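You operate a simulated robot arm through the tools that you are given. There is no shell and no other tool. Be economical: measure what you need, move in short steps, check, and stop when the job is done.

You run a simulated robot arm. Do the job below in one go: nothing can be reset, and whatever is moved stays where it is left.

Task
Take the white card from the top of the steel bench and put it on the strap bench top. Shut the clip drawer. Push the drawer of the white table shut. Fetch the blue ink marker and stand it on the top of the steel table. Fetch the grey cloth and set it on the white table. Put the 10 mm white strip from the fitting table on the shelf under the fitting table and the 15 mm white strip on top of the small plate there. Do these in any order. Set down upright: blue ink marker.

It is judged by the outcome, as a careful person would: the job done as asked, and still so three seconds after it is handed in. It fails if anything else is knocked over, pushed out of place, dropped, spilled or broken. Flat cloth is picked up by pressing the open fingertips on it (5 to 10 N) and closing them slowly along it; thin cloth reads only 2 to 8 mm in the jaws.

Robot
A 7-joint arm with a fingered hand on a trunk, on a base that drives. Base frame: it is fixed to the floor where the robot stands at the start and does not move with it; the origin is under the middle of the robot, x ahead of it, y to its left, z up. Lengths are in mm, angles in rad, forces in N, time in s.
With the tool pointing down near the work surface it reaches from about 360 to 700 mm from the robot's upright axis, wherever it stands. Its first joint turns from -1.204 to 3.002 rad. Places, roughly: blue ink marker [-1000, -3250, 1250]; clip drawer [-1100, 400, 700]; drawer of the white table [-2400, -1200, 700]; grey cloth (9x6x4 cm) [-1100, -3300, 1200]; shelf under the fitting table [6000, 1100, 300]; small plate (10x9x4 cm) [6000, 1000, 900]; strap bench top [-1000, 2100, 800]; top of the steel table [2400, 100, 900]; white card [500, 0, 750]; white strip [6000, 500, 750]; white table [-2400, -800, 800]. Payload 3.2 kg.
The TCP is the grasp point between the finger pads, 26 mm short of the fingertips. In the tool frame z runs along the fingers and y along their closing line. The gripper opens to 88 mm. The gripper's body begins 30 mm behind the TCP. The gripper is a hand of 5 fingers: y runs from the thumb to the fingers, the wrist lies at [-16, -108, -172] in the tool frame, and closing takes about 1.5 s.
Orientation is told as [roll, pitch, yaw] about the base's x, y, z axes, in that order, counted from this pose: with the fingers straight down and the wrist toward the robot, the tool's x, y and z point along [0, 1, 0], [1, 0, 0] and [0, 0, -1] of the base frame.

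Tools
- The arm moves only by the tool play_rows. Its argument "rows" is a list of rows, each a list of 3 entries, a list of its own where there are three numbers: the shift along the tool's x, y, z in mm, then the turn, a rotation vector about the tool's x, y, z in rad, then the gripper command, from -1 (fully open) to 1 (shut), values between in proportion. In form: [[[x, y, z], [rx, ry, rz], gripper], ...]. A call has 1 to 8 rows; each row shifts and turns the commanded pose from where the row before left it, along the tool's axes as they then stand. Rows are played at 5 a second. More than 50 mm and 0.15 rad between two rows, or a gripper value outside its range, and nothing of the call is played. A pose out of reach is approached as far as the arm can. The call stops where the force on the tool passes 40 N (or 10 N more than at its start, if that is more) or the arm is blocked; 0.2 s more then pass. Each finger travels about 72 mm/s and halts on what it meets, pressing with about 23 N; the grip force reading is that of the motor and also rises with nothing between the fingers. The clock runs only during rows and for 0.2 s after the last one: add rows that do not move to give the fingers time. The reply holds the time, the measured pose of the TCP, the force on the tool along the base axes, the opening and the grip force, in the units named above and with some noise, with the torque about the TCP (base axes, N m) and any sound that the robot's microphone picked up.
- Cameras (640 x 400 px; columns grow to the right, rows downward): "scene" is now at [124.2, 27.5, 1348]; the picture's right is [0.38, -0.93, 0.00], its down [-0.69, -0.28, -0.67] and it looks along [0.62, 0.25, -0.74] (base axes); focal length 288 px, centre (320, 200). "wrist" rides on the gripper at [67, -97, -117] in the tool frame; the picture's right is [-0.71, 0.33, -0.62], its down [-0.65, -0.65, 0.39] and it looks along [-0.28, 0.68, 0.68] (tool axes); focal length 234 px, centre (320, 200). There is no depth. A picture from a camera that has moved, and an enlarged one, comes with that camera's place and axes in the base frame and with its lens.
- capture(camera): a new picture of that camera. The clock stands still meanwhile.
- slide_trunk(by): slides the trunk up (or, below 0, down) by that many mm; the arm and the scene camera ride with it, the base frame stays. It gives what a move gives, with no picture.
- drive_base(legs): drives the robot by 1 to 6 legs, each [ahead, left, turn to the left] in mm, mm and rad, along the robot's own axes; the way and the turn of a leg run together, so that a leg with both is an arc; at most 1500 mm and 3.142 rad a leg. The arm and the cameras ride along, it lands a little off, and it stops where it bumps. It gives what a move gives.
- set_grasp(shape): the hand has 5 fingers and takes this shape, open, in about a second: jaw (thumb against the fingers, like two jaws); tri (thumb and two fingers); tip (a fingertip pinch); poke (one finger out to press); point (the index stretched); flat (the hand flat); cup (the hand cupped); fist (a fist). The gripper value then closes the fingers along that shape, each until it touches; the sizes above hold for jaw. It gives what a move gives, with no picture.
- aim_head(pan, tilt): turns the head with the scene camera to pan (to the left, within 1.501 rad either way) and tilt (down, from -0.506 to 1.204), counted from straight ahead of the robot. It gives what a move gives.
- inspect(camera, box): a new picture of the part [left, top, right, bottom] of that camera's present view, enlarged. The clock stands still meanwhile.
- finish_job(): hands the job in; it is judged then, once.

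Work in short steps. Places have to be worked out from the pictures, the camera data and where the tool is seen: move nearer, look again, correct. Check each grasp and each placing, and mend what went wrong. You have 186 turns and 144 pictures in all, those below and enlarged ones among them. Open the gripper and draw the arm clear of the work before you hand the job in, unless the task says otherwise; then end with one line.

The tools are called by a JSON object that holds its "fn" and its "kwargs". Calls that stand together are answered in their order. play_rows: Moves the arm, as the interface text tells. Its arguments: {"type":"object","properties":{"rows":{"type":"array","items":{"type":"array"}}},"required":["rows"]} The other tools are called the same way: slide_trunk (by) slides the trunk up or down; set_grasp (shape) gives the hand a shape; drive_base (legs) drives the base; aim_head (pan, tilt) turns the head that bears the scene camera; capture (camera) takes a picture; inspect (camera, box) takes an enlarged picture of a part of a camera's view; finish_job () hands the job in.

At the start:

```text
t: 0.0
tcp_pos: [289.5, 163.0, 1057.2]
tcp_rot: [0.0, 0.0, 0.002]
contact_force: [0.0, 0.3, 0.2]
moment: [-0.03, 0.0, 0.0]
grip_width: 87.9
grasp_force: 0.1
shape: jaw
trunk travel left (down, up): [-675.0, 165.0]
robot x, y, heading: [3.6, -2.1, 0.002]
head pan, tilt: [0.389, 0.836]
```

scene: 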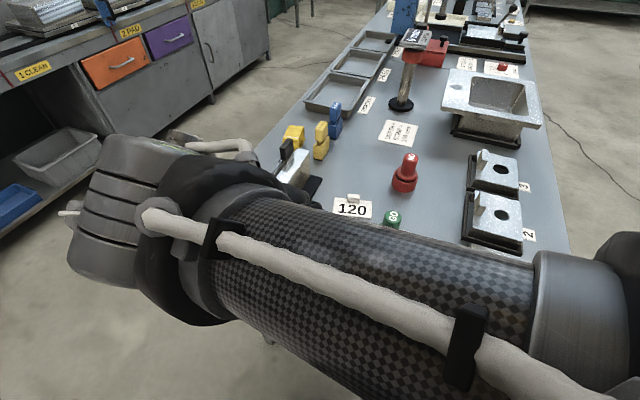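
wrist: 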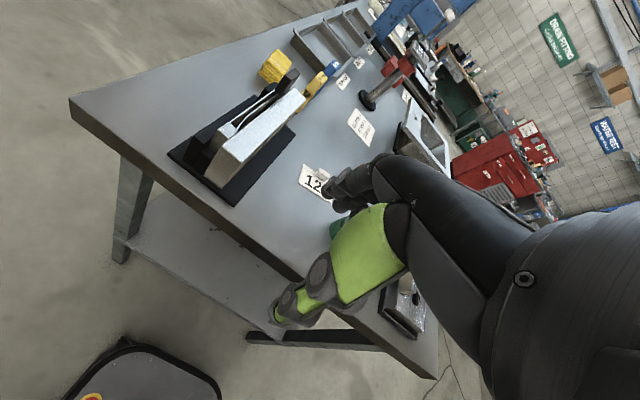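

I look closer at the bench to find the white card.

{"fn": "inspect", "kwargs": {"camera": "scene", "box": [240, 100, 560, 300]}}

{"fn": "inspect", "kwargs": {"camera": "wrist", "box": [240, 60, 480, 260]}}

```text
2.00 times, centred on (400, 200) of scene
camera zoom: at [124.2, 27.5, 1348.0], right [0.38, -0.93, 0.0], down [-0.69, -0.28, -0.67], along [0.62, 0.25, -0.74], focal length 575 px, centre (160, 200)
```

zoom: 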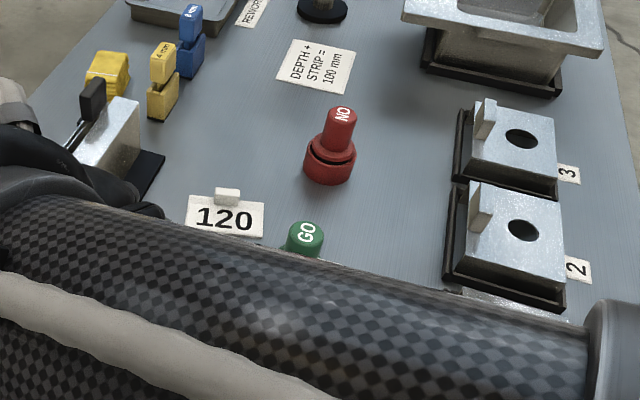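

```text
2.00 times, centred on (360, 160) of wrist
camera zoom: at [192.0, 231.0, 1174.8], right [0.33, -0.71, 0.62], down [-0.65, -0.65, -0.39], along [0.68, -0.28, -0.68], focal length 468 px, centre (240, 280)
```

zoom: 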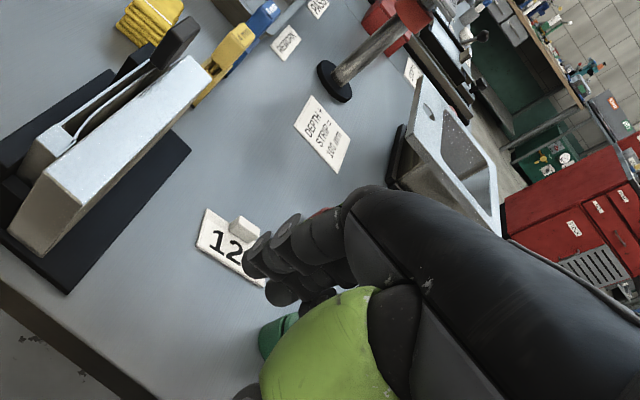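

The card "120" has a small white tab at about (575,123,854). I move the open hand above it, turned 0.25 rad to fit the card.

{"fn": "play_rows", "kwargs": {"rows": [[[-7, 47, 0], [0, 0, 0], -1], [[-7, 47, 0], [0, 0, 0], -1], [[-7, 47, 0], [0, 0, 0], -1], [[-7, 47, 0], [0, 0, 0], -1], [[-7, 47, 30], [0, 0, 0], -1], [[-5, 47, 30], [0, 0, 0], -1], [[0, 0, 20], [0, 0, -0.12], -1], [[0, 0, 20], [0, 0, -0.13], -1]]}}

{"fn": "capture", "kwargs": {"camera": "wrist"}}

{"fn": "capture", "kwargs": {"camera": "scene"}}

```text
refused: row 5 steps farther than a row can; nothing moved
```

```text
139 pictures are left
camera wrist: at [192.0, 231.0, 1174.8], right [0.33, -0.71, 0.62], down [-0.65, -0.65, -0.39], along [0.68, -0.28, -0.68], focal length 234 px, centre (320, 200)
```

wrist: 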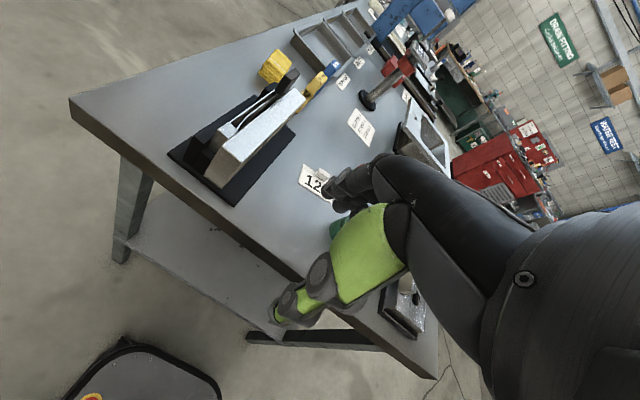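

```text
138 pictures are left
camera scene: at [124.2, 27.5, 1348.0], right [0.38, -0.93, 0.0], down [-0.69, -0.28, -0.67], along [0.62, 0.25, -0.74], focal length 288 px, centre (320, 200)
```

scene: 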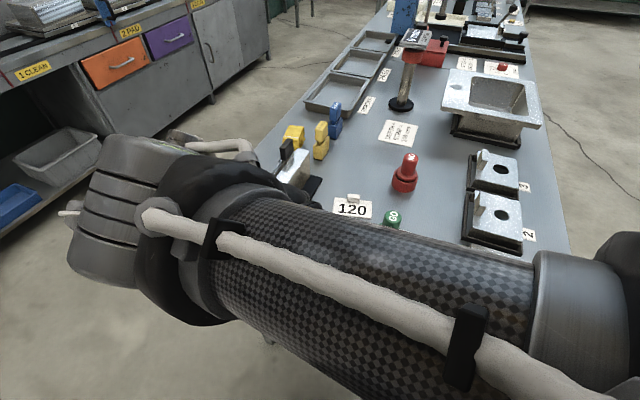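

The step limit is 50 mm overall per row; I split the descent into its own rows.

{"fn": "play_rows", "kwargs": {"rows": [[[-7, 48, 0], [0, 0, 0], -1], [[-7, 48, 0], [0, 0, 0], -1], [[-7, 48, 0], [0, 0, 0], -1], [[-7, 47, 0], [0, 0, 0], -1], [[-7, 47, 0], [0, 0, 0], -1], [[-5, 47, 0], [0, 0, 0], -1], [[0, 0, 40], [0, 0, -0.12], -1], [[0, 0, 40], [0, 0, -0.13], -1]]}}

{"fn": "capture", "kwargs": {"camera": "wrist"}}

{"fn": "capture", "kwargs": {"camera": "scene"}}

```text
t: 1.8
tcp_pos: [577.2, 119.9, 976.8]
tcp_rot: [-0.001, 0.001, 0.252]
contact_force: [0.1, 0.6, 0.4]
moment: [0.02, -0.01, 0.03]
grip_width: 87.6
grasp_force: 0.1
shape: jaw
trunk travel left (down, up): [-675.0, 165.0]
robot x, y, heading: [-1.6, -1.2, 0.002]
head pan, tilt: [0.389, 0.836]
```

```text
137 pictures are left
camera wrist: at [465.7, 163.7, 1093.4], right [0.5, -0.6, 0.62], down [-0.47, -0.79, -0.39], along [0.73, -0.1, -0.68], focal length 234 px, centre (320, 200)
```

wrist: 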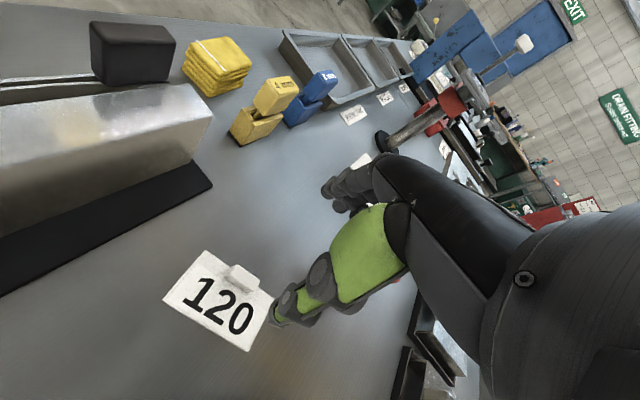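

```text
136 pictures are left
camera scene: at [125.9, 27.2, 1347.8], right [0.38, -0.93, 0.0], down [-0.69, -0.28, -0.67], along [0.62, 0.25, -0.74], focal length 288 px, centre (320, 200)
```

scene: 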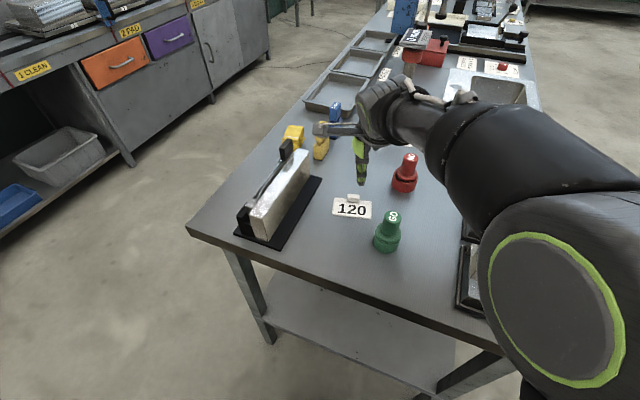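

I descend part-way and check the fingers against the tab.

{"fn": "play_rows", "kwargs": {"rows": [[[5, -4, 30], [0, 0, 0], -1], [[0, 0, 25], [0, 0, 0], -1], [[0, 0, 0], [0, 0, 0], -1]]}}

{"fn": "inspect", "kwargs": {"camera": "wrist", "box": [160, 160, 400, 400]}}

{"fn": "inspect", "kwargs": {"camera": "scene", "box": [290, 110, 450, 260]}}

```text
t: 2.6
tcp_pos: [580.6, 115.2, 939.9]
tcp_rot: [0.048, -0.02, 0.216]
contact_force: [-0.5, -0.3, -0.3]
moment: [0.01, -0.01, 0.01]
grip_width: 87.7
grasp_force: 0.1
shape: jaw
trunk travel left (down, up): [-675.0, 165.0]
robot x, y, heading: [1.5, -0.8, -0.004]
head pan, tilt: [0.389, 0.836]
```

```text
1.67 times, centred on (280, 280) of wrist
camera zoom: at [469.1, 155.3, 1058.9], right [0.47, -0.65, 0.6], down [-0.49, -0.75, -0.43], along [0.73, -0.09, -0.68], focal length 390 px, centre (387, 67)
```

zoom: 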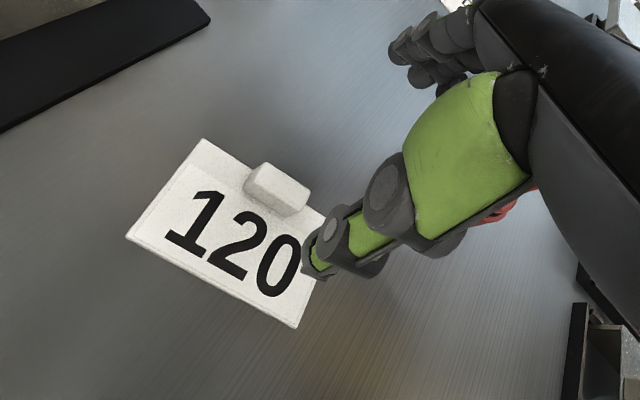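

```text
2.67 times, centred on (370, 185) of scene
camera zoom: at [123.8, 27.9, 1348.0], right [0.38, -0.93, 0.0], down [-0.69, -0.28, -0.67], along [0.62, 0.25, -0.74], focal length 767 px, centre (187, 240)
```

zoom: 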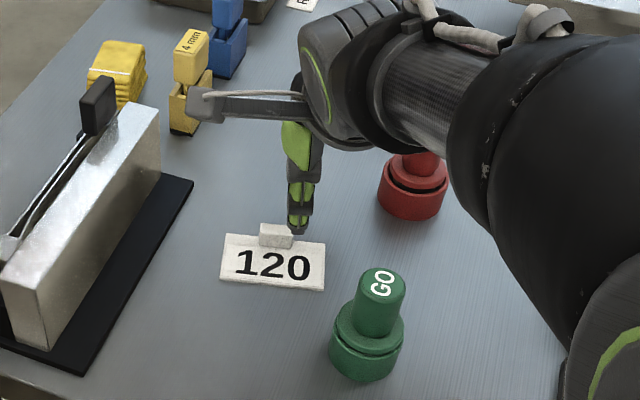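

The arm nears a limit at this height, so I lower the trunk to bring the arm into a better posture.

{"fn": "play_rows", "kwargs": {"rows": [[[0, 0, -45], [0, 0, 0], -1], [[0, 0, 0], [0, 0, 0], -1]]}}

{"fn": "slide_trunk", "kwargs": {"by": -60}}

```text
t: 3.2
tcp_pos: [575.9, 116.9, 972.2]
tcp_rot: [0.023, -0.001, 0.227]
contact_force: [-0.3, 0.4, -0.1]
moment: [0.0, -0.04, 0.0]
grip_width: 87.9
grasp_force: 0.0
shape: jaw
trunk travel left (down, up): [-675.0, 165.0]
robot x, y, heading: [0.7, -0.3, 0.002]
head pan, tilt: [0.389, 0.836]
```

```text
t: 4.2
tcp_pos: [575.1, 118.8, 916.2]
tcp_rot: [0.024, -0.007, 0.231]
contact_force: [0.5, 0.0, 0.0]
moment: [0.0, -0.03, 0.01]
grip_width: 87.9
grasp_force: 0.0
shape: jaw
trunk travel left (down, up): [-615.0, 225.0]
robot x, y, heading: [0.4, 0.7, -0.002]
head pan, tilt: [0.389, 0.836]
```

{"fn": "play_rows", "kwargs": {"rows": [[[5, -4, 10], [0, 0, 0], -1], [[0, 0, 15], [0, 0, 0], -1], [[0, 0, 0], [0, 0, 0], -1]]}}

{"fn": "inspect", "kwargs": {"camera": "wrist", "box": [160, 160, 400, 400]}}

{"fn": "inspect", "kwargs": {"camera": "scene", "box": [290, 90, 450, 240]}}

```text
t: 5.2
tcp_pos: [575.9, 116.4, 909.2]
tcp_rot: [0.065, -0.028, 0.208]
contact_force: [-0.1, -0.2, -1.5]
moment: [-0.03, -0.02, 0.0]
grip_width: 88.0
grasp_force: 0.0
shape: jaw
trunk travel left (down, up): [-615.0, 225.0]
robot x, y, heading: [2.3, -1.9, -0.001]
head pan, tilt: [0.389, 0.836]
stopped in row 3: the arm was blocked; the commanded pose is now the measured one
```

```text
1.67 times, centred on (280, 280) of wrist
camera zoom: at [465.9, 154.9, 1026.7], right [0.46, -0.67, 0.58], down [-0.5, -0.74, -0.45], along [0.73, -0.08, -0.68], focal length 390 px, centre (387, 67)
```

zoom: 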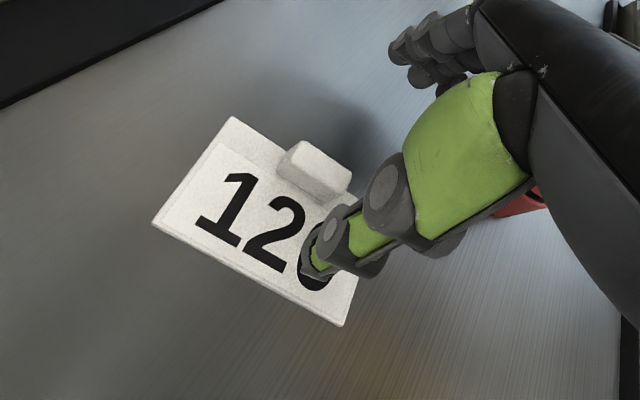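

```text
2.67 times, centred on (370, 165) of scene
camera zoom: at [124.2, 27.2, 1288.0], right [0.38, -0.93, 0.0], down [-0.69, -0.28, -0.67], along [0.62, 0.25, -0.74], focal length 767 px, centre (187, 293)
```

zoom: 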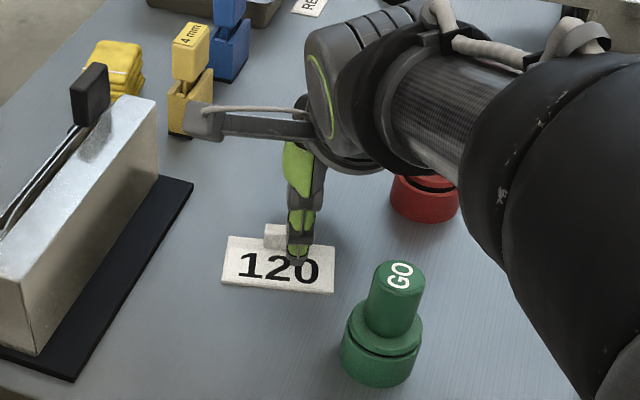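

No contact force, so a joint limit blocks. I raise, undo most of the yaw and try descending again.

{"fn": "play_rows", "kwargs": {"rows": [[[0, 0, -30], [-0.02, -0.06, 0], -1], [[0, 0, 0], [0, 0, 0.1], -1], [[0, 0, 0], [0, 0, 0.1], -1], [[4, 0, 15], [0, 0, 0], -1], [[4, 0, 15], [0, 0, 0], -1], [[0, 0, 0], [0, 0, 0], -1]]}}

```text
t: 6.8
tcp_pos: [589.3, 106.0, 936.7]
tcp_rot: [0.09, -0.06, -0.038]
contact_force: [0.0, 0.2, 0.3]
moment: [-0.03, -0.02, 0.02]
grip_width: 87.8
grasp_force: 0.1
shape: jaw
trunk travel left (down, up): [-615.0, 225.0]
robot x, y, heading: [2.3, -2.0, -0.002]
head pan, tilt: [0.389, 0.836]
stopped in row 6: the arm was blocked; the commanded pose is now the measured one
```

The posture is too folded to the left here. I raise the hand with the trunk, then drive the robot left so the card lies more straight ahead.

{"fn": "slide_trunk", "kwargs": {"by": 120}}

{"fn": "drive_base", "kwargs": {"legs": [[-60, 180, 0]]}}

{"fn": "play_rows", "kwargs": {"rows": [[[-45, 0, 0], [-0.06, -0.09, 0], -1], [[-45, 0, 0], [0, 0, 0], -1], [[-45, 0, 0], [0, 0, -0.15], -1], [[-40, 20, 0], [0, 0, -0.15], -1], [[0, 20, 0], [0, 0, 0], -1], [[0, 0, 0], [0, 0, 0], -1]]}}

```text
t: 8.3
tcp_pos: [590.4, 106.6, 1055.9]
tcp_rot: [0.087, -0.061, -0.039]
contact_force: [-0.5, 0.0, 0.4]
moment: [0.01, -0.04, -0.03]
grip_width: 87.9
grasp_force: 0.0
shape: jaw
trunk travel left (down, up): [-735.0, 105.0]
robot x, y, heading: [3.1, 1.6, -0.002]
head pan, tilt: [0.389, 0.836]
```

```text
t: 9.8
tcp_pos: [530.0, 286.9, 1056.7]
tcp_rot: [0.088, -0.061, -0.038]
contact_force: [-0.1, 0.3, -0.2]
moment: [-0.03, -0.01, -0.02]
grip_width: 87.9
grasp_force: 0.2
shape: jaw
trunk travel left (down, up): [-735.0, 105.0]
robot x, y, heading: [-58.3, 177.5, -0.003]
head pan, tilt: [0.389, 0.836]
```

```text
t: 11.2
tcp_pos: [567.9, 118.1, 1058.3]
tcp_rot: [-0.036, -0.116, 0.261]
contact_force: [-0.2, -0.5, -0.3]
moment: [0.02, -0.01, 0.0]
grip_width: 87.9
grasp_force: 0.0
shape: jaw
trunk travel left (down, up): [-735.0, 105.0]
robot x, y, heading: [-57.9, 180.0, 0.0]
head pan, tilt: [0.389, 0.836]
```

{"fn": "play_rows", "kwargs": {"rows": [[[5, 3, 0], [0.116, 0.036, 0], -1], [[0, 0, 45], [0, 0, 0], -1], [[0, 0, 45], [0, 0, 0], -1], [[0, 0, 40], [0, 0, 0], -1], [[0, 0, 0], [0, 0, 0], -1]]}}

```text
t: 12.4
tcp_pos: [568.5, 124.4, 929.3]
tcp_rot: [-0.002, 0.001, 0.258]
contact_force: [-0.7, -0.5, -0.6]
moment: [0.02, 0.0, 0.0]
grip_width: 88.0
grasp_force: 0.1
shape: jaw
trunk travel left (down, up): [-735.0, 105.0]
robot x, y, heading: [-62.4, 179.9, 0.002]
head pan, tilt: [0.389, 0.836]
```

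Now the pose follows exactly. I continue down toward the tab and look.

{"fn": "play_rows", "kwargs": {"rows": [[[0, 3, 20], [0, 0, 0], -1], [[0, 0, 20], [0, 0, 0], -1], [[0, 0, 0], [0, 0, 0], -1]]}}

{"fn": "inspect", "kwargs": {"camera": "wrist", "box": [160, 160, 400, 400]}}

{"fn": "capture", "kwargs": {"camera": "scene"}}

```text
t: 13.2
tcp_pos: [571.7, 124.7, 888.1]
tcp_rot: [-0.002, -0.002, 0.258]
contact_force: [0.3, -0.1, 2.6]
moment: [-0.04, 0.12, -0.01]
grip_width: 87.9
grasp_force: 0.1
shape: jaw
trunk travel left (down, up): [-735.0, 105.0]
robot x, y, heading: [-55.0, 181.0, -0.002]
head pan, tilt: [0.389, 0.836]
```

```text
1.67 times, centred on (280, 280) of wrist
camera zoom: at [460.7, 166.4, 1005.0], right [0.5, -0.6, 0.62], down [-0.47, -0.8, -0.39], along [0.73, -0.1, -0.68], focal length 390 px, centre (387, 67)
```

zoom: 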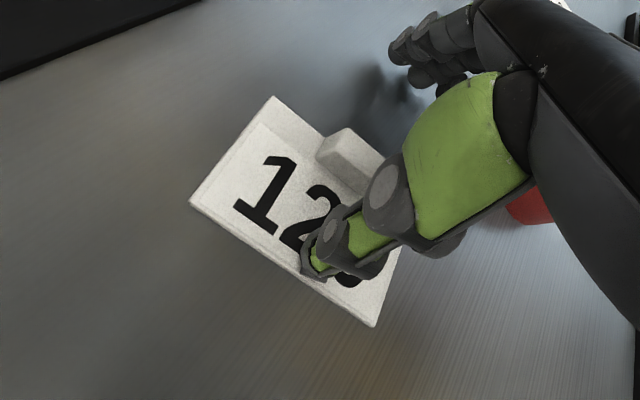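

```text
130 pictures are left
camera scene: at [64.3, 206.5, 1408.0], right [0.38, -0.93, 0.0], down [-0.69, -0.28, -0.67], along [0.62, 0.25, -0.74], focal length 288 px, centre (320, 200)
```

scene: 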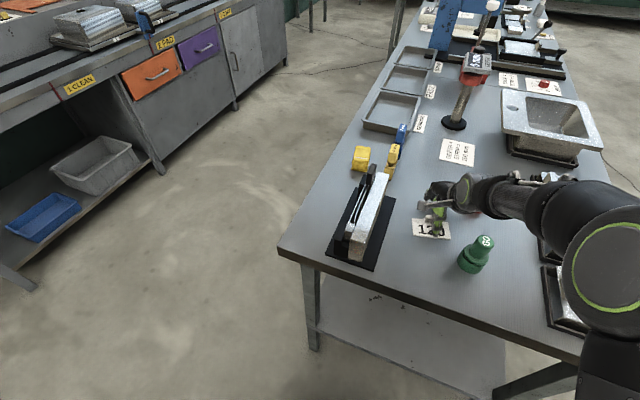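

The thumb tip just touches the card (card top ≈ z 862), which puts the tab near (562,123). I lift 3 mm, shift back 9 mm and close slowly.

{"fn": "play_rows", "kwargs": {"rows": [[[0, 0, -3], [0, 0, 0], -1], [[0, -9, 0], [0, 0, 0], -1], [[0, 0, 0], [0, 0, 0], -0.5], [[0, 0, 0], [0, 0, 0], 0], [[0, 0, 0], [0, 0, 0], 0.3], [[0, 0, 0], [0, 0, 0], 0.6], [[0, 0, 0], [0, 0, 0], 0.8], [[0, 0, 0], [0, 0, 0], 1]]}}

{"fn": "play_rows", "kwargs": {"rows": [[[0, 0, 0], [0, 0, 0], 1], [[0, 0, 0], [0, 0, 0], 1], [[0, 0, 0], [0, 0, 0], 1], [[0, 0, 0], [0, 0, 0], 1]]}}

{"fn": "inspect", "kwargs": {"camera": "wrist", "box": [160, 160, 400, 400]}}

```text
t: 15.1
tcp_pos: [563.6, 122.4, 890.6]
tcp_rot: [-0.002, 0.0, 0.259]
contact_force: [0.3, 0.0, 0.3]
moment: [-0.02, 0.0, 0.01]
grip_width: 7.1
grasp_force: 23.2
shape: jaw
trunk travel left (down, up): [-735.0, 105.0]
robot x, y, heading: [-58.0, 179.9, 0.001]
head pan, tilt: [0.389, 0.836]
```

```text
t: 16.1
tcp_pos: [562.5, 123.1, 891.2]
tcp_rot: [-0.001, 0.003, 0.257]
contact_force: [-0.3, -0.3, 0.3]
moment: [-0.01, 0.04, -0.01]
grip_width: 7.1
grasp_force: 22.6
shape: jaw
trunk travel left (down, up): [-735.0, 105.0]
robot x, y, heading: [-60.9, 177.1, 0.004]
head pan, tilt: [0.389, 0.836]
```

```text
1.67 times, centred on (280, 280) of wrist
camera zoom: at [451.9, 163.9, 1007.7], right [0.5, -0.6, 0.62], down [-0.47, -0.8, -0.39], along [0.73, -0.1, -0.68], focal length 390 px, centre (387, 67)
```

zoom: 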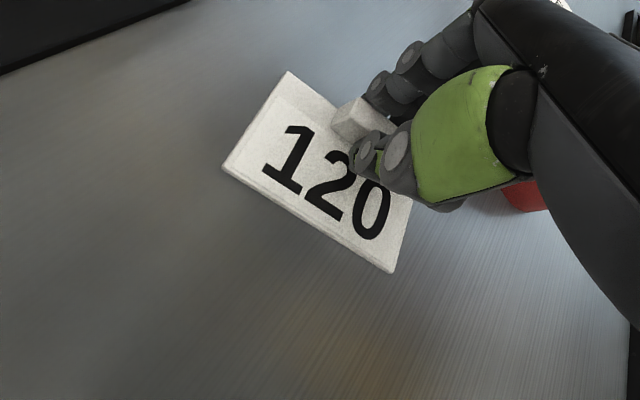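

The jaws hold something 7 mm thick at the tab. I lift gently and check.

{"fn": "play_rows", "kwargs": {"rows": [[[0, 0, -15], [0, 0, 0], 1], [[0, 0, -25], [0, 0, 0], 1], [[0, 0, -40], [0, 0, 0], 1], [[0, 0, 0], [0, 0, 0], 1]]}}

{"fn": "capture", "kwargs": {"camera": "wrist"}}

```text
t: 17.1
tcp_pos: [564.0, 122.8, 971.9]
tcp_rot: [-0.001, 0.002, 0.26]
contact_force: [0.7, -0.1, -0.4]
moment: [-0.02, -0.01, 0.0]
grip_width: 7.2
grasp_force: 23.2
shape: jaw
trunk travel left (down, up): [-735.0, 105.0]
robot x, y, heading: [-56.0, 181.1, 0.002]
head pan, tilt: [0.389, 0.836]
```

```text
128 pictures are left
camera wrist: at [452.7, 163.3, 1087.7], right [0.5, -0.6, 0.62], down [-0.47, -0.8, -0.39], along [0.73, -0.1, -0.68], focal length 234 px, centre (320, 200)
```

wrist: 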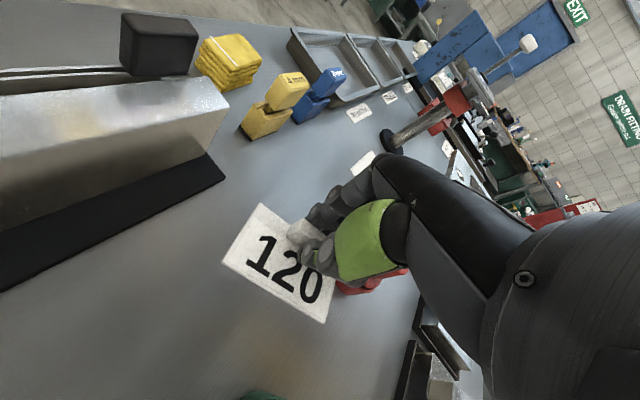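

The card is held. I back away from the bench and turn left toward the strap bench, then look.

{"fn": "drive_base", "kwargs": {"legs": [[-350, 0, 0], [0, 0, 1.57]]}}

{"fn": "aim_head", "kwargs": {"pan": 0.3, "tilt": 0.35}}

{"fn": "capture", "kwargs": {"camera": "scene"}}

```text
t: 20.9
tcp_pos: [202.4, 378.8, 969.9]
tcp_rot: [-0.001, 0.006, 0.642]
contact_force: [0.9, 1.1, 0.1]
moment: [-0.03, -0.01, 0.02]
grip_width: 6.9
grasp_force: 23.2
shape: jaw
trunk travel left (down, up): [-735.0, 105.0]
robot x, y, heading: [-394.9, 197.1, 0.384]
head pan, tilt: [0.389, 0.836]
stopped in leg 2: the robot was blocked; the commanded pose is now the measured one
```

```text
t: 21.8
tcp_pos: [202.1, 378.1, 969.5]
tcp_rot: [-0.003, 0.0, 0.642]
contact_force: [-0.4, 0.0, -0.7]
moment: [0.01, -0.03, 0.02]
grip_width: 6.9
grasp_force: 23.2
shape: jaw
trunk travel left (down, up): [-735.0, 105.0]
robot x, y, heading: [-398.0, 197.9, 0.384]
head pan, tilt: [0.3, 0.351]
```

```text
127 pictures are left
camera scene: at [-276.6, 273.3, 1450.5], right [0.63, -0.78, 0.0], down [-0.27, -0.22, -0.94], along [0.73, 0.59, -0.34], focal length 288 px, centre (320, 200)
```

scene: 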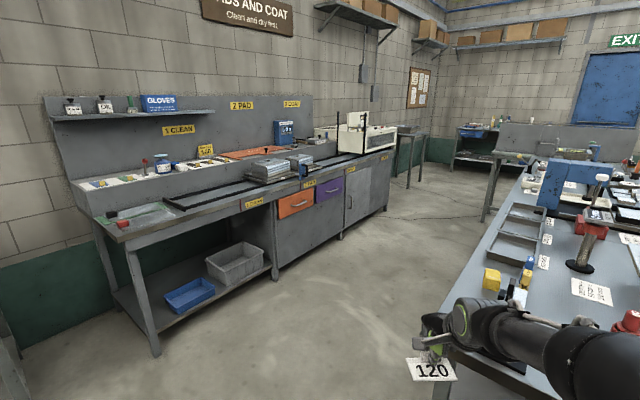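

The turn bumped into something on the left or behind. I look around with the head.

{"fn": "aim_head", "kwargs": {"pan": 1.5, "tilt": 0.6}}

{"fn": "capture", "kwargs": {"camera": "scene"}}

{"fn": "aim_head", "kwargs": {"pan": -1.5, "tilt": 0.6}}

{"fn": "capture", "kwargs": {"camera": "scene"}}

```text
t: 23.2
tcp_pos: [201.8, 378.5, 971.6]
tcp_rot: [-0.004, 0.002, 0.642]
contact_force: [-0.7, 0.8, 0.2]
moment: [-0.01, -0.02, 0.02]
grip_width: 7.1
grasp_force: 23.3
shape: jaw
trunk travel left (down, up): [-735.0, 105.0]
robot x, y, heading: [-396.9, 197.5, 0.385]
head pan, tilt: [1.499, 0.6]
```

```text
126 pictures are left
camera scene: at [-375.8, 298.4, 1427.8], right [0.95, 0.31, 0.0], down [0.17, -0.54, -0.83], along [-0.25, 0.79, -0.56], focal length 288 px, centre (320, 200)
```

scene: 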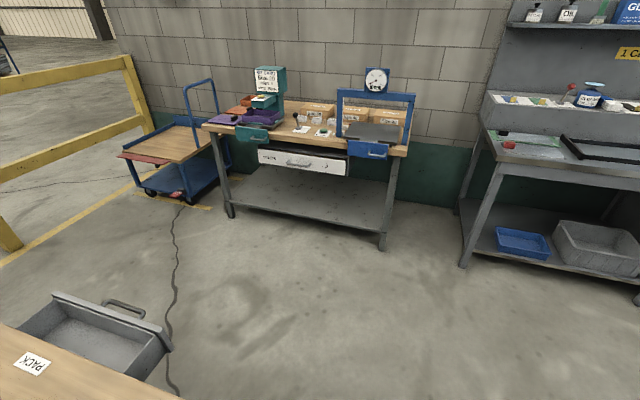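

```text
t: 25.8
tcp_pos: [203.6, 378.8, 971.6]
tcp_rot: [-0.002, 0.001, 0.641]
contact_force: [-1.2, -0.1, -0.5]
moment: [-0.02, -0.01, -0.01]
grip_width: 7.0
grasp_force: 23.4
shape: jaw
trunk travel left (down, up): [-735.0, 105.0]
robot x, y, heading: [-395.8, 195.9, 0.384]
head pan, tilt: [-1.499, 0.6]
```

```text
125 pictures are left
camera scene: at [-309.9, 134.9, 1427.8], right [-0.9, -0.44, 0.0], down [-0.25, 0.51, -0.83], along [0.36, -0.74, -0.56], focal length 288 px, centre (320, 200)
```

scene: 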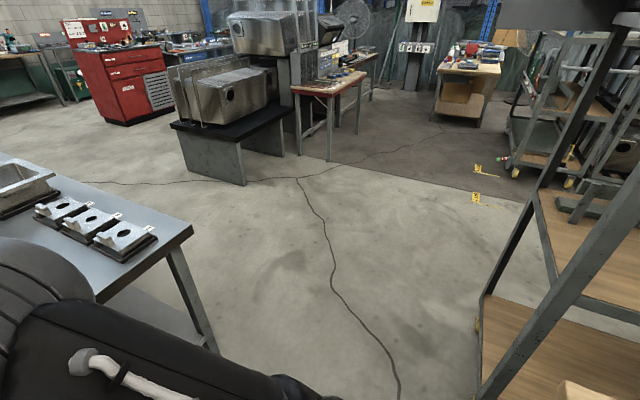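

The table with the open clip drawer is what blocks the turn. I turn back straight, drive left into the aisle, and look at the strap bench.

{"fn": "drive_base", "kwargs": {"legs": [[0, 0, -0.384], [0, 820, 0]]}}

{"fn": "aim_head", "kwargs": {"pan": 1.5, "tilt": 0.5}}

{"fn": "capture", "kwargs": {"camera": "scene"}}

```text
t: 31.3
tcp_pos: [226.7, 948.8, 970.0]
tcp_rot: [-0.002, 0.002, 0.263]
contact_force: [-0.6, 1.5, 0.1]
moment: [-0.01, 0.01, 0.01]
grip_width: 7.1
grasp_force: 23.3
shape: jaw
trunk travel left (down, up): [-735.0, 105.0]
robot x, y, heading: [-398.2, 1000.8, 0.003]
head pan, tilt: [-1.499, 0.6]
```

```text
t: 33.9
tcp_pos: [226.3, 949.3, 971.0]
tcp_rot: [-0.004, 0.001, 0.261]
contact_force: [-0.1, 0.0, 0.2]
moment: [-0.01, 0.01, 0.03]
grip_width: 7.2
grasp_force: 22.4
shape: jaw
trunk travel left (down, up): [-735.0, 105.0]
robot x, y, heading: [-398.9, 1005.4, 0.001]
head pan, tilt: [1.499, 0.499]
```

```text
124 pictures are left
camera scene: at [-339.3, 1092.4, 1436.9], right [1.0, -0.07, 0.0], down [-0.03, -0.48, -0.88], along [0.06, 0.88, -0.48], focal length 288 px, centre (320, 200)
```

scene: 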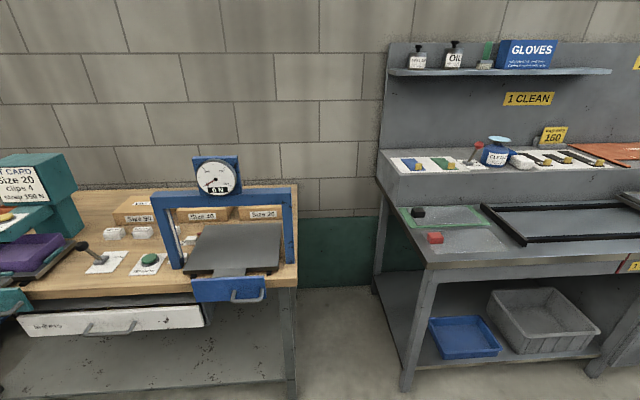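

I drive back to be in front of the free part of the strap bench and turn to face it.

{"fn": "drive_base", "kwargs": {"legs": [[-420, 0, 0], [0, 0, 1.57]]}}

{"fn": "aim_head", "kwargs": {"pan": 0.2, "tilt": 0.6}}

{"fn": "capture", "kwargs": {"camera": "scene"}}

{"fn": "capture", "kwargs": {"camera": "wrist"}}

```text
t: 40.3
tcp_pos: [-764.2, 1625.8, 972.0]
tcp_rot: [-0.001, 0.001, 1.837]
contact_force: [0.2, -0.2, -0.3]
moment: [0.0, 0.02, 0.02]
grip_width: 7.0
grasp_force: 23.0
shape: jaw
trunk travel left (down, up): [-735.0, 105.0]
robot x, y, heading: [-815.7, 1002.8, 1.576]
head pan, tilt: [1.499, 0.499]
```

```text
t: 41.8
tcp_pos: [-763.8, 1626.2, 972.0]
tcp_rot: [0.0, 0.001, 1.835]
contact_force: [0.4, 0.3, 0.2]
moment: [-0.02, -0.03, 0.01]
grip_width: 7.2
grasp_force: 22.7
shape: jaw
trunk travel left (down, up): [-735.0, 105.0]
robot x, y, heading: [-817.2, 1002.1, 1.577]
head pan, tilt: [0.201, 0.6]
```

```text
123 pictures are left
camera scene: at [-834.6, 1136.8, 1427.8], right [0.98, 0.21, 0.0], down [0.12, -0.55, -0.83], along [-0.17, 0.81, -0.56], focal length 288 px, centre (320, 200)
```

scene: 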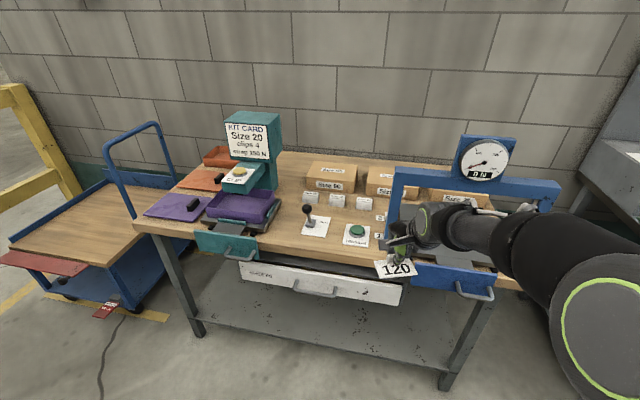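

```text
122 pictures are left
camera wrist: at [-803.2, 1516.4, 1087.6], right [0.59, 0.51, 0.62], down [0.8, -0.46, -0.39], along [0.09, 0.73, -0.68], focal length 234 px, centre (320, 200)
```

wrist: 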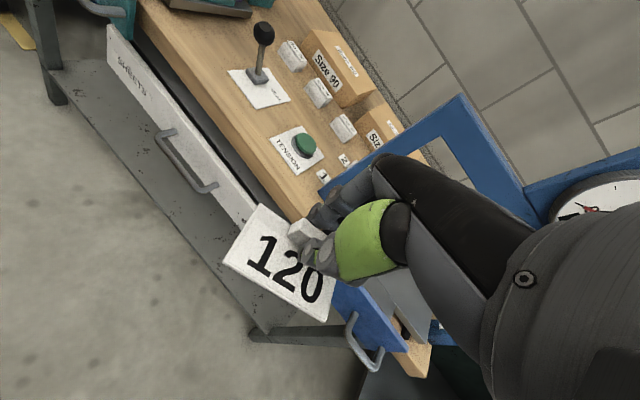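

The bench top is about z 790; a free area lies left of the lever plate around (-1065,1800). I drive left and forward, levelling the yaw.

{"fn": "drive_base", "kwargs": {"legs": [[0, 290, 0], [170, 0, 0]]}}

{"fn": "play_rows", "kwargs": {"rows": [[[0, 0, 0], [0, 0, 0.13], 1], [[0, 0, 0], [0, 0, 0.13], 1], [[0, 0, 20], [0, 0, 0], 1], [[0, 0, 0], [0, 0, 0], 1]]}}

{"fn": "capture", "kwargs": {"camera": "scene"}}

{"fn": "capture", "kwargs": {"camera": "wrist"}}

```text
t: 44.8
tcp_pos: [-1049.2, 1794.4, 970.9]
tcp_rot: [-0.003, 0.004, 1.832]
contact_force: [0.4, 0.3, -0.5]
moment: [0.0, 0.02, -0.03]
grip_width: 7.2
grasp_force: 22.8
shape: jaw
trunk travel left (down, up): [-735.0, 105.0]
robot x, y, heading: [-1105.2, 1168.6, 1.577]
head pan, tilt: [0.201, 0.6]
```

```text
t: 45.8
tcp_pos: [-1049.4, 1793.0, 950.7]
tcp_rot: [-0.002, 0.001, 1.571]
contact_force: [0.4, 0.4, 0.1]
moment: [0.03, 0.03, -0.03]
grip_width: 7.1
grasp_force: 23.5
shape: jaw
trunk travel left (down, up): [-735.0, 105.0]
robot x, y, heading: [-1107.5, 1171.0, 1.571]
head pan, tilt: [0.201, 0.6]
```

```text
121 pictures are left
camera scene: at [-1122.0, 1304.3, 1427.8], right [0.98, 0.2, 0.0], down [0.11, -0.55, -0.83], along [-0.17, 0.81, -0.56], focal length 288 px, centre (320, 200)
```

scene: 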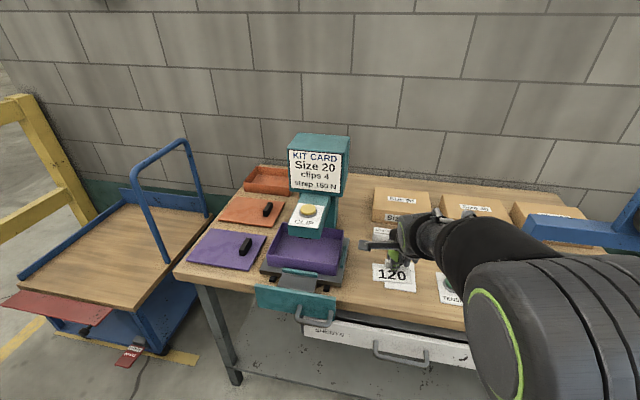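

```text
120 pictures are left
camera wrist: at [-1116.4, 1697.5, 1067.5], right [0.71, 0.33, 0.62], down [0.65, -0.65, -0.39], along [0.28, 0.68, -0.68], focal length 234 px, centre (320, 200)
```

wrist: 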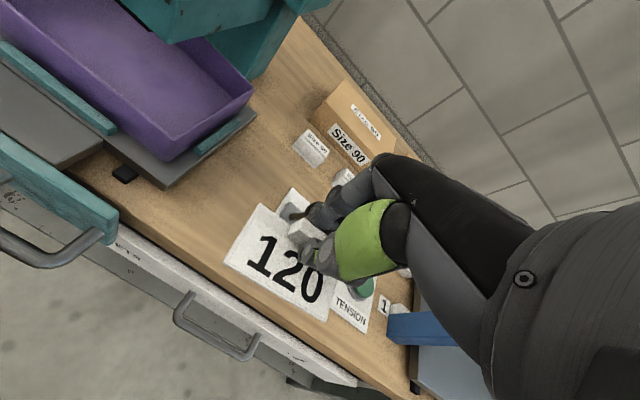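

I shift 49 mm left and 50 mm forward to the clear patch and begin lowering.

{"fn": "play_rows", "kwargs": {"rows": [[[25, 25, 0], [0, 0, 0], 1], [[24, 26, 0], [0, 0, 0], 1], [[0, 0, 40], [0, 0, 0], 1], [[0, 0, 35], [0, 0, 0], 1], [[0, 0, 0], [0, 0, 0], 1]]}}

{"fn": "capture", "kwargs": {"camera": "wrist"}}

{"fn": "inspect", "kwargs": {"camera": "scene", "box": [260, 180, 500, 330]}}

```text
t: 47.0
tcp_pos: [-1097.3, 1843.6, 876.1]
tcp_rot: [-0.002, 0.002, 1.573]
contact_force: [-0.7, -1.1, 0.2]
moment: [0.0, -0.03, 0.0]
grip_width: 6.8
grasp_force: 23.1
shape: jaw
trunk travel left (down, up): [-735.0, 105.0]
robot x, y, heading: [-1104.8, 1169.3, 1.577]
head pan, tilt: [0.201, 0.6]
```

```text
119 pictures are left
camera wrist: at [-1165.3, 1748.9, 992.8], right [0.71, 0.33, 0.62], down [0.65, -0.65, -0.39], along [0.28, 0.68, -0.68], focal length 234 px, centre (320, 200)
```

wrist: 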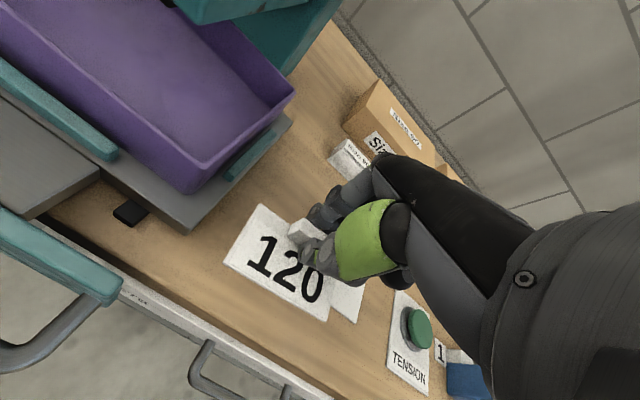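

```text
2.67 times, centred on (380, 255) of scene
camera zoom: at [-1121.7, 1304.3, 1427.9], right [0.98, 0.2, 0.0], down [0.11, -0.55, -0.83], along [-0.17, 0.81, -0.56], focal length 767 px, centre (160, 53)
```

zoom: 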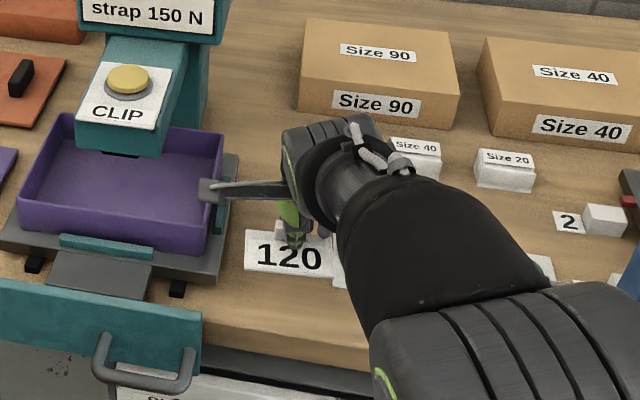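

Clearances look right. I nudge 8 mm left and lower until contact.

{"fn": "play_rows", "kwargs": {"rows": [[[8, 0, 15], [0, 0, 0], 1], [[0, 0, 12], [0, 0, 0], 1], [[0, 0, 6], [0, 0, 0], 1], [[0, 0, 0], [0, 0, 0], 1]]}}

{"fn": "inspect", "kwargs": {"camera": "wrist", "box": [160, 160, 400, 400]}}

```text
t: 48.0
tcp_pos: [-1105.5, 1845.2, 842.9]
tcp_rot: [-0.002, 0.002, 1.572]
contact_force: [-1.2, -0.1, -0.7]
moment: [0.03, -0.08, 0.02]
grip_width: 6.7
grasp_force: 22.8
shape: jaw
trunk travel left (down, up): [-735.0, 105.0]
robot x, y, heading: [-1103.9, 1171.6, 1.574]
head pan, tilt: [0.201, 0.6]
```

```text
1.67 times, centred on (280, 280) of wrist
camera zoom: at [-1172.9, 1748.8, 959.3], right [0.71, 0.33, 0.62], down [0.65, -0.65, -0.39], along [0.28, 0.68, -0.68], focal length 390 px, centre (387, 67)
```

zoom: 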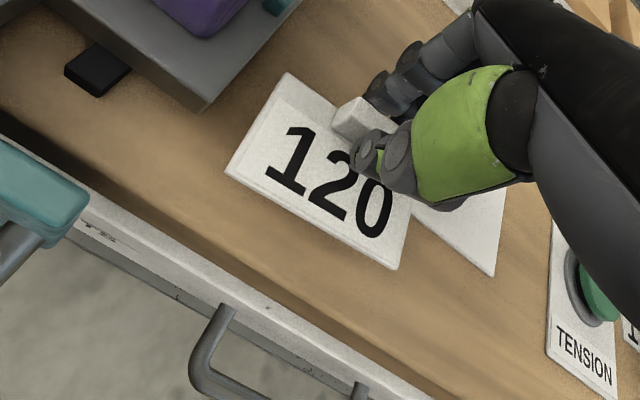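

{"fn": "play_rows", "kwargs": {"rows": [[[4, -8, 0], [0, 0, 0], 1], [[0, 0, 4], [0, 0, 0], 1], [[0, 0, 4], [0, 0, 0], 1], [[0, 0, 0], [0, 0, 0], 1]]}}

{"fn": "play_rows", "kwargs": {"rows": [[[0, 0, 4], [0, 0, 0], 1], [[0, 0, 0], [0, 0, 0], 1]]}}

```text
t: 49.0
tcp_pos: [-1109.5, 1836.8, 834.4]
tcp_rot: [-0.003, 0.002, 1.571]
contact_force: [-1.2, 0.4, 0.7]
moment: [-0.01, 0.05, 0.0]
grip_width: 7.0
grasp_force: 23.4
shape: jaw
trunk travel left (down, up): [-735.0, 105.0]
robot x, y, heading: [-1104.4, 1169.6, 1.57]
head pan, tilt: [0.201, 0.6]
```

```text
t: 49.6
tcp_pos: [-1109.0, 1836.0, 831.0]
tcp_rot: [-0.002, 0.004, 1.573]
contact_force: [0.0, 0.2, 0.4]
moment: [0.01, -0.02, 0.0]
grip_width: 7.2
grasp_force: 22.9
shape: jaw
trunk travel left (down, up): [-735.0, 105.0]
robot x, y, heading: [-1104.9, 1169.3, 1.576]
head pan, tilt: [0.201, 0.6]
```

Still no contact; I keep lowering in small steps.

{"fn": "play_rows", "kwargs": {"rows": [[[0, 0, 3], [0, 0, 0], 1], [[0, 0, 0], [0, 0, 0], 1]]}}

{"fn": "play_rows", "kwargs": {"rows": [[[0, 0, 3], [0, 0, 0], 1], [[0, 0, 0], [0, 0, 0], 1]]}}

{"fn": "inspect", "kwargs": {"camera": "wrist", "box": [160, 160, 400, 400]}}

```text
t: 50.2
tcp_pos: [-1109.8, 1835.9, 828.0]
tcp_rot: [0.0, 0.001, 1.573]
contact_force: [0.4, -0.5, 0.3]
moment: [-0.01, 0.01, -0.02]
grip_width: 6.8
grasp_force: 23.3
shape: jaw
trunk travel left (down, up): [-735.0, 105.0]
robot x, y, heading: [-1108.8, 1170.4, 1.581]
head pan, tilt: [0.201, 0.6]
```

```text
t: 50.8
tcp_pos: [-1108.7, 1835.3, 824.3]
tcp_rot: [-0.004, 0.001, 1.572]
contact_force: [-0.2, -0.1, -0.7]
moment: [0.03, 0.0, 0.01]
grip_width: 7.0
grasp_force: 22.8
shape: jaw
trunk travel left (down, up): [-735.0, 105.0]
robot x, y, heading: [-1108.7, 1168.1, 1.574]
head pan, tilt: [0.201, 0.6]
```

```text
1.67 times, centred on (280, 280) of wrist
camera zoom: at [-1176.7, 1740.8, 941.4], right [0.71, 0.33, 0.62], down [0.65, -0.65, -0.39], along [0.28, 0.68, -0.68], focal length 390 px, centre (387, 67)
```

zoom: 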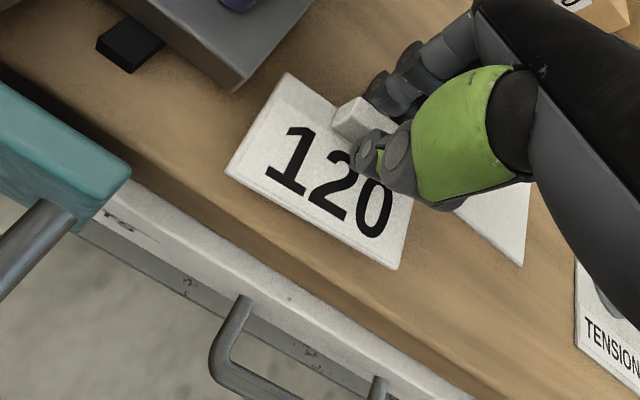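

{"fn": "play_rows", "kwargs": {"rows": [[[0, 6, 2], [0, 0, 0], 1], [[0, 0, 3], [0, 0, 0], 1], [[0, 0, 0], [0, 0, 0], 1]]}}

{"fn": "play_rows", "kwargs": {"rows": [[[0, 0, 3], [0, 0, 0], 1], [[0, 0, 0], [0, 0, 0], 1]]}}

```text
t: 51.6
tcp_pos: [-1108.8, 1842.6, 819.7]
tcp_rot: [-0.003, 0.001, 1.571]
contact_force: [-0.1, 1.1, -1.2]
moment: [-0.04, 0.02, -0.02]
grip_width: 7.0
grasp_force: 22.6
shape: jaw
trunk travel left (down, up): [-735.0, 105.0]
robot x, y, heading: [-1104.8, 1172.6, 1.577]
head pan, tilt: [0.201, 0.6]
```

```text
t: 52.2
tcp_pos: [-1109.8, 1842.3, 816.6]
tcp_rot: [-0.001, 0.002, 1.572]
contact_force: [0.1, -0.5, -0.3]
moment: [0.0, 0.04, 0.01]
grip_width: 7.0
grasp_force: 22.6
shape: jaw
trunk travel left (down, up): [-735.0, 105.0]
robot x, y, heading: [-1103.4, 1173.0, 1.568]
head pan, tilt: [0.201, 0.6]
```

{"fn": "play_rows", "kwargs": {"rows": [[[0, 0, 3], [0, 0, 0], 1], [[0, 0, 0], [0, 0, 0], 1]]}}

{"fn": "play_rows", "kwargs": {"rows": [[[0, 0, 3], [0, 0, 0], 1], [[0, 0, 0], [0, 0, 0], 1]]}}

{"fn": "inspect", "kwargs": {"camera": "wrist", "box": [160, 160, 400, 400]}}

{"fn": "inspect", "kwargs": {"camera": "scene", "box": [260, 180, 500, 330]}}

```text
t: 52.8
tcp_pos: [-1109.1, 1842.8, 813.8]
tcp_rot: [-0.001, 0.003, 1.572]
contact_force: [-0.5, 0.1, -0.6]
moment: [0.0, -0.03, 0.0]
grip_width: 7.2
grasp_force: 22.9
shape: jaw
trunk travel left (down, up): [-735.0, 105.0]
robot x, y, heading: [-1105.0, 1169.5, 1.579]
head pan, tilt: [0.201, 0.6]
```

```text
t: 53.4
tcp_pos: [-1109.7, 1842.0, 810.2]
tcp_rot: [-0.001, 0.003, 1.571]
contact_force: [-0.1, -0.7, 1.1]
moment: [0.0, -0.02, 0.02]
grip_width: 7.3
grasp_force: 22.7
shape: jaw
trunk travel left (down, up): [-735.0, 105.0]
robot x, y, heading: [-1105.0, 1172.3, 1.572]
head pan, tilt: [0.201, 0.6]
```

```text
1.67 times, centred on (280, 280) of wrist
camera zoom: at [-1176.7, 1746.9, 927.6], right [0.71, 0.33, 0.62], down [0.65, -0.65, -0.39], along [0.28, 0.68, -0.68], focal length 390 px, centre (387, 67)
```

zoom: 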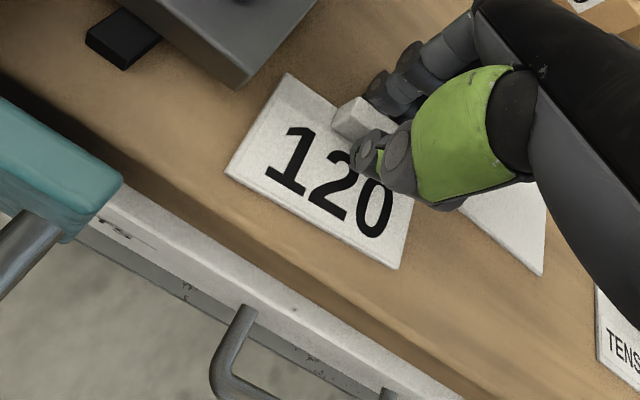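

```text
2.67 times, centred on (380, 255) of scene
camera zoom: at [-1121.7, 1304.7, 1427.8], right [0.98, 0.2, 0.0], down [0.11, -0.55, -0.83], along [-0.17, 0.81, -0.56], focal length 767 px, centre (160, 53)
```

zoom: 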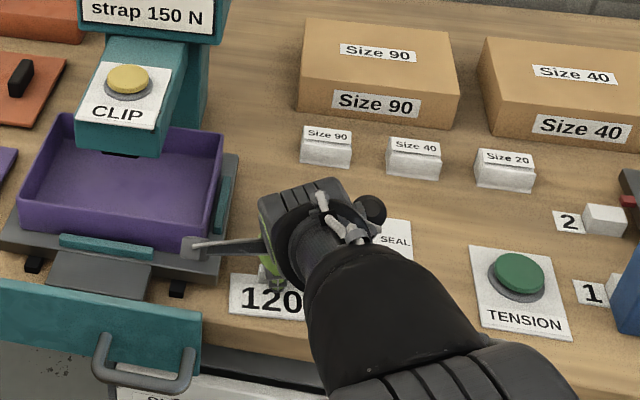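

{"fn": "play_rows", "kwargs": {"rows": [[[0, 0, 3], [0, 0, 0], 1], [[0, 0, 0], [0, 0, 0], 1]]}}

{"fn": "play_rows", "kwargs": {"rows": [[[0, 0, 3], [0, 0, 0], 1], [[0, 0, 0], [0, 0, 0], 1]]}}

{"fn": "play_rows", "kwargs": {"rows": [[[0, 0, 2], [0, 0, 0], 1], [[0, 0, 0], [0, 0, 0], 1]]}}

```text
t: 54.0
tcp_pos: [-1109.9, 1841.8, 810.7]
tcp_rot: [-0.002, -0.006, 1.572]
contact_force: [0.5, 0.0, 8.7]
moment: [-0.02, 0.0, 0.03]
grip_width: 7.0
grasp_force: 23.0
shape: jaw
trunk travel left (down, up): [-735.0, 105.0]
robot x, y, heading: [-1106.9, 1165.9, 1.574]
head pan, tilt: [0.201, 0.6]
```

```text
t: 54.6
tcp_pos: [-1109.8, 1841.1, 810.3]
tcp_rot: [-0.002, -0.009, 1.572]
contact_force: [1.4, 2.5, 23.0]
moment: [-0.11, 0.05, -0.04]
grip_width: 7.7
grasp_force: 22.5
shape: jaw
trunk travel left (down, up): [-735.0, 105.0]
robot x, y, heading: [-1104.1, 1171.5, 1.576]
head pan, tilt: [0.201, 0.6]
```

```text
t: 55.2
tcp_pos: [-1110.1, 1840.8, 810.9]
tcp_rot: [0.0, -0.01, 1.574]
contact_force: [2.1, 2.0, 29.0]
moment: [-0.18, 0.02, -0.06]
grip_width: 8.1
grasp_force: 22.7
shape: jaw
trunk travel left (down, up): [-735.0, 105.0]
robot x, y, heading: [-1100.5, 1171.1, 1.574]
head pan, tilt: [0.201, 0.6]
```

Contact at TCP z 810: the card lies on the bench. I relieve the press by 7 mm, then open slowly.

{"fn": "play_rows", "kwargs": {"rows": [[[0, 0, -7], [0, 0, 0], 1], [[0, 0, 0], [0, 0, 0], 0.8], [[0, 0, 0], [0, 0, 0], 0.6], [[0, 0, 0], [0, 0, 0], 0.3], [[0, 0, -5], [0, 0, 0], 0.3], [[0, 0, -30], [0, 0, 0], 0.3], [[0, 0, -40], [0, 0, 0], 0.3], [[0, 0, -40], [0, 0, 0], 0.3]]}}

{"fn": "play_rows", "kwargs": {"rows": [[[0, -10, -45], [0, 0, 0], -1], [[0, -45, 0], [0, 0, 0], -1], [[0, -45, 0], [0, 0, 0], -1], [[0, -45, 0], [0, 0, 0], -1]]}}

{"fn": "capture", "kwargs": {"camera": "scene"}}

```text
t: 57.0
tcp_pos: [-1110.0, 1839.9, 924.8]
tcp_rot: [-0.001, 0.003, 1.573]
contact_force: [0.2, -0.1, 1.0]
moment: [0.04, -0.03, 0.04]
grip_width: 30.6
grasp_force: 0.0
shape: jaw
trunk travel left (down, up): [-735.0, 105.0]
robot x, y, heading: [-1103.4, 1171.2, 1.573]
head pan, tilt: [0.201, 0.6]
```

```text
t: 58.0
tcp_pos: [-1096.1, 1699.6, 896.2]
tcp_rot: [0.052, 0.181, 1.522]
contact_force: [0.4, 0.7, -0.2]
moment: [0.01, -0.02, 0.04]
grip_width: 88.1
grasp_force: 0.1
shape: jaw
trunk travel left (down, up): [-735.0, 105.0]
robot x, y, heading: [-1102.9, 1168.7, 1.575]
head pan, tilt: [0.201, 0.6]
stopped in row 4: the arm was blocked; the commanded pose is now the measured one
```

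```text
113 pictures are left
camera scene: at [-1122.0, 1302.4, 1428.0], right [0.98, 0.2, 0.0], down [0.11, -0.55, -0.83], along [-0.17, 0.81, -0.56], focal length 288 px, centre (320, 200)
```

scene: 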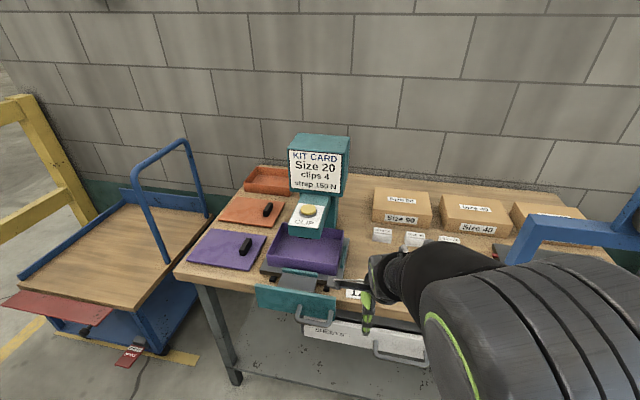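

The card stayed. I raise the trunk and back away from the bench, then look at the result.

{"fn": "slide_trunk", "kwargs": {"by": 60}}

{"fn": "drive_base", "kwargs": {"legs": [[-120, 0, 0]]}}

{"fn": "inspect", "kwargs": {"camera": "scene", "box": [220, 130, 480, 300]}}

```text
t: 59.0
tcp_pos: [-1095.7, 1702.4, 955.8]
tcp_rot: [0.056, 0.183, 1.523]
contact_force: [0.3, -0.2, 0.0]
moment: [0.0, 0.02, 0.0]
grip_width: 87.8
grasp_force: 0.1
shape: jaw
trunk travel left (down, up): [-795.0, 45.0]
robot x, y, heading: [-1105.4, 1166.5, 1.574]
head pan, tilt: [0.201, 0.6]
```

```text
t: 60.2
tcp_pos: [-1096.9, 1583.7, 954.6]
tcp_rot: [0.053, 0.184, 1.523]
contact_force: [-0.1, -0.3, -0.6]
moment: [0.01, 0.0, 0.01]
grip_width: 87.8
grasp_force: 0.0
shape: jaw
trunk travel left (down, up): [-795.0, 45.0]
robot x, y, heading: [-1101.6, 1054.8, 1.574]
head pan, tilt: [0.201, 0.6]
```

```text
2.35 times, centred on (350, 215) of scene
camera zoom: at [-1121.4, 1186.3, 1487.7], right [0.98, 0.2, 0.0], down [0.11, -0.55, -0.82], along [-0.17, 0.81, -0.57], focal length 676 px, centre (249, 165)
```

zoom: 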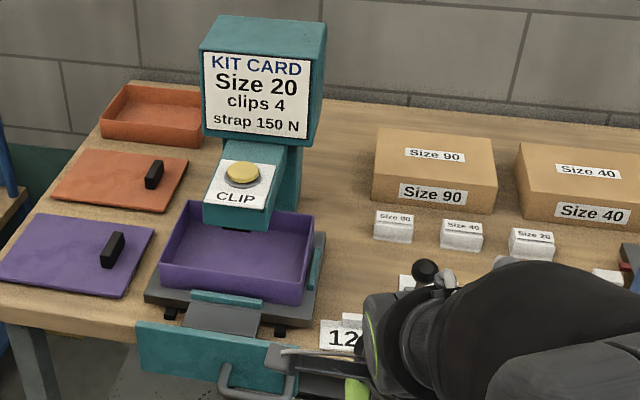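

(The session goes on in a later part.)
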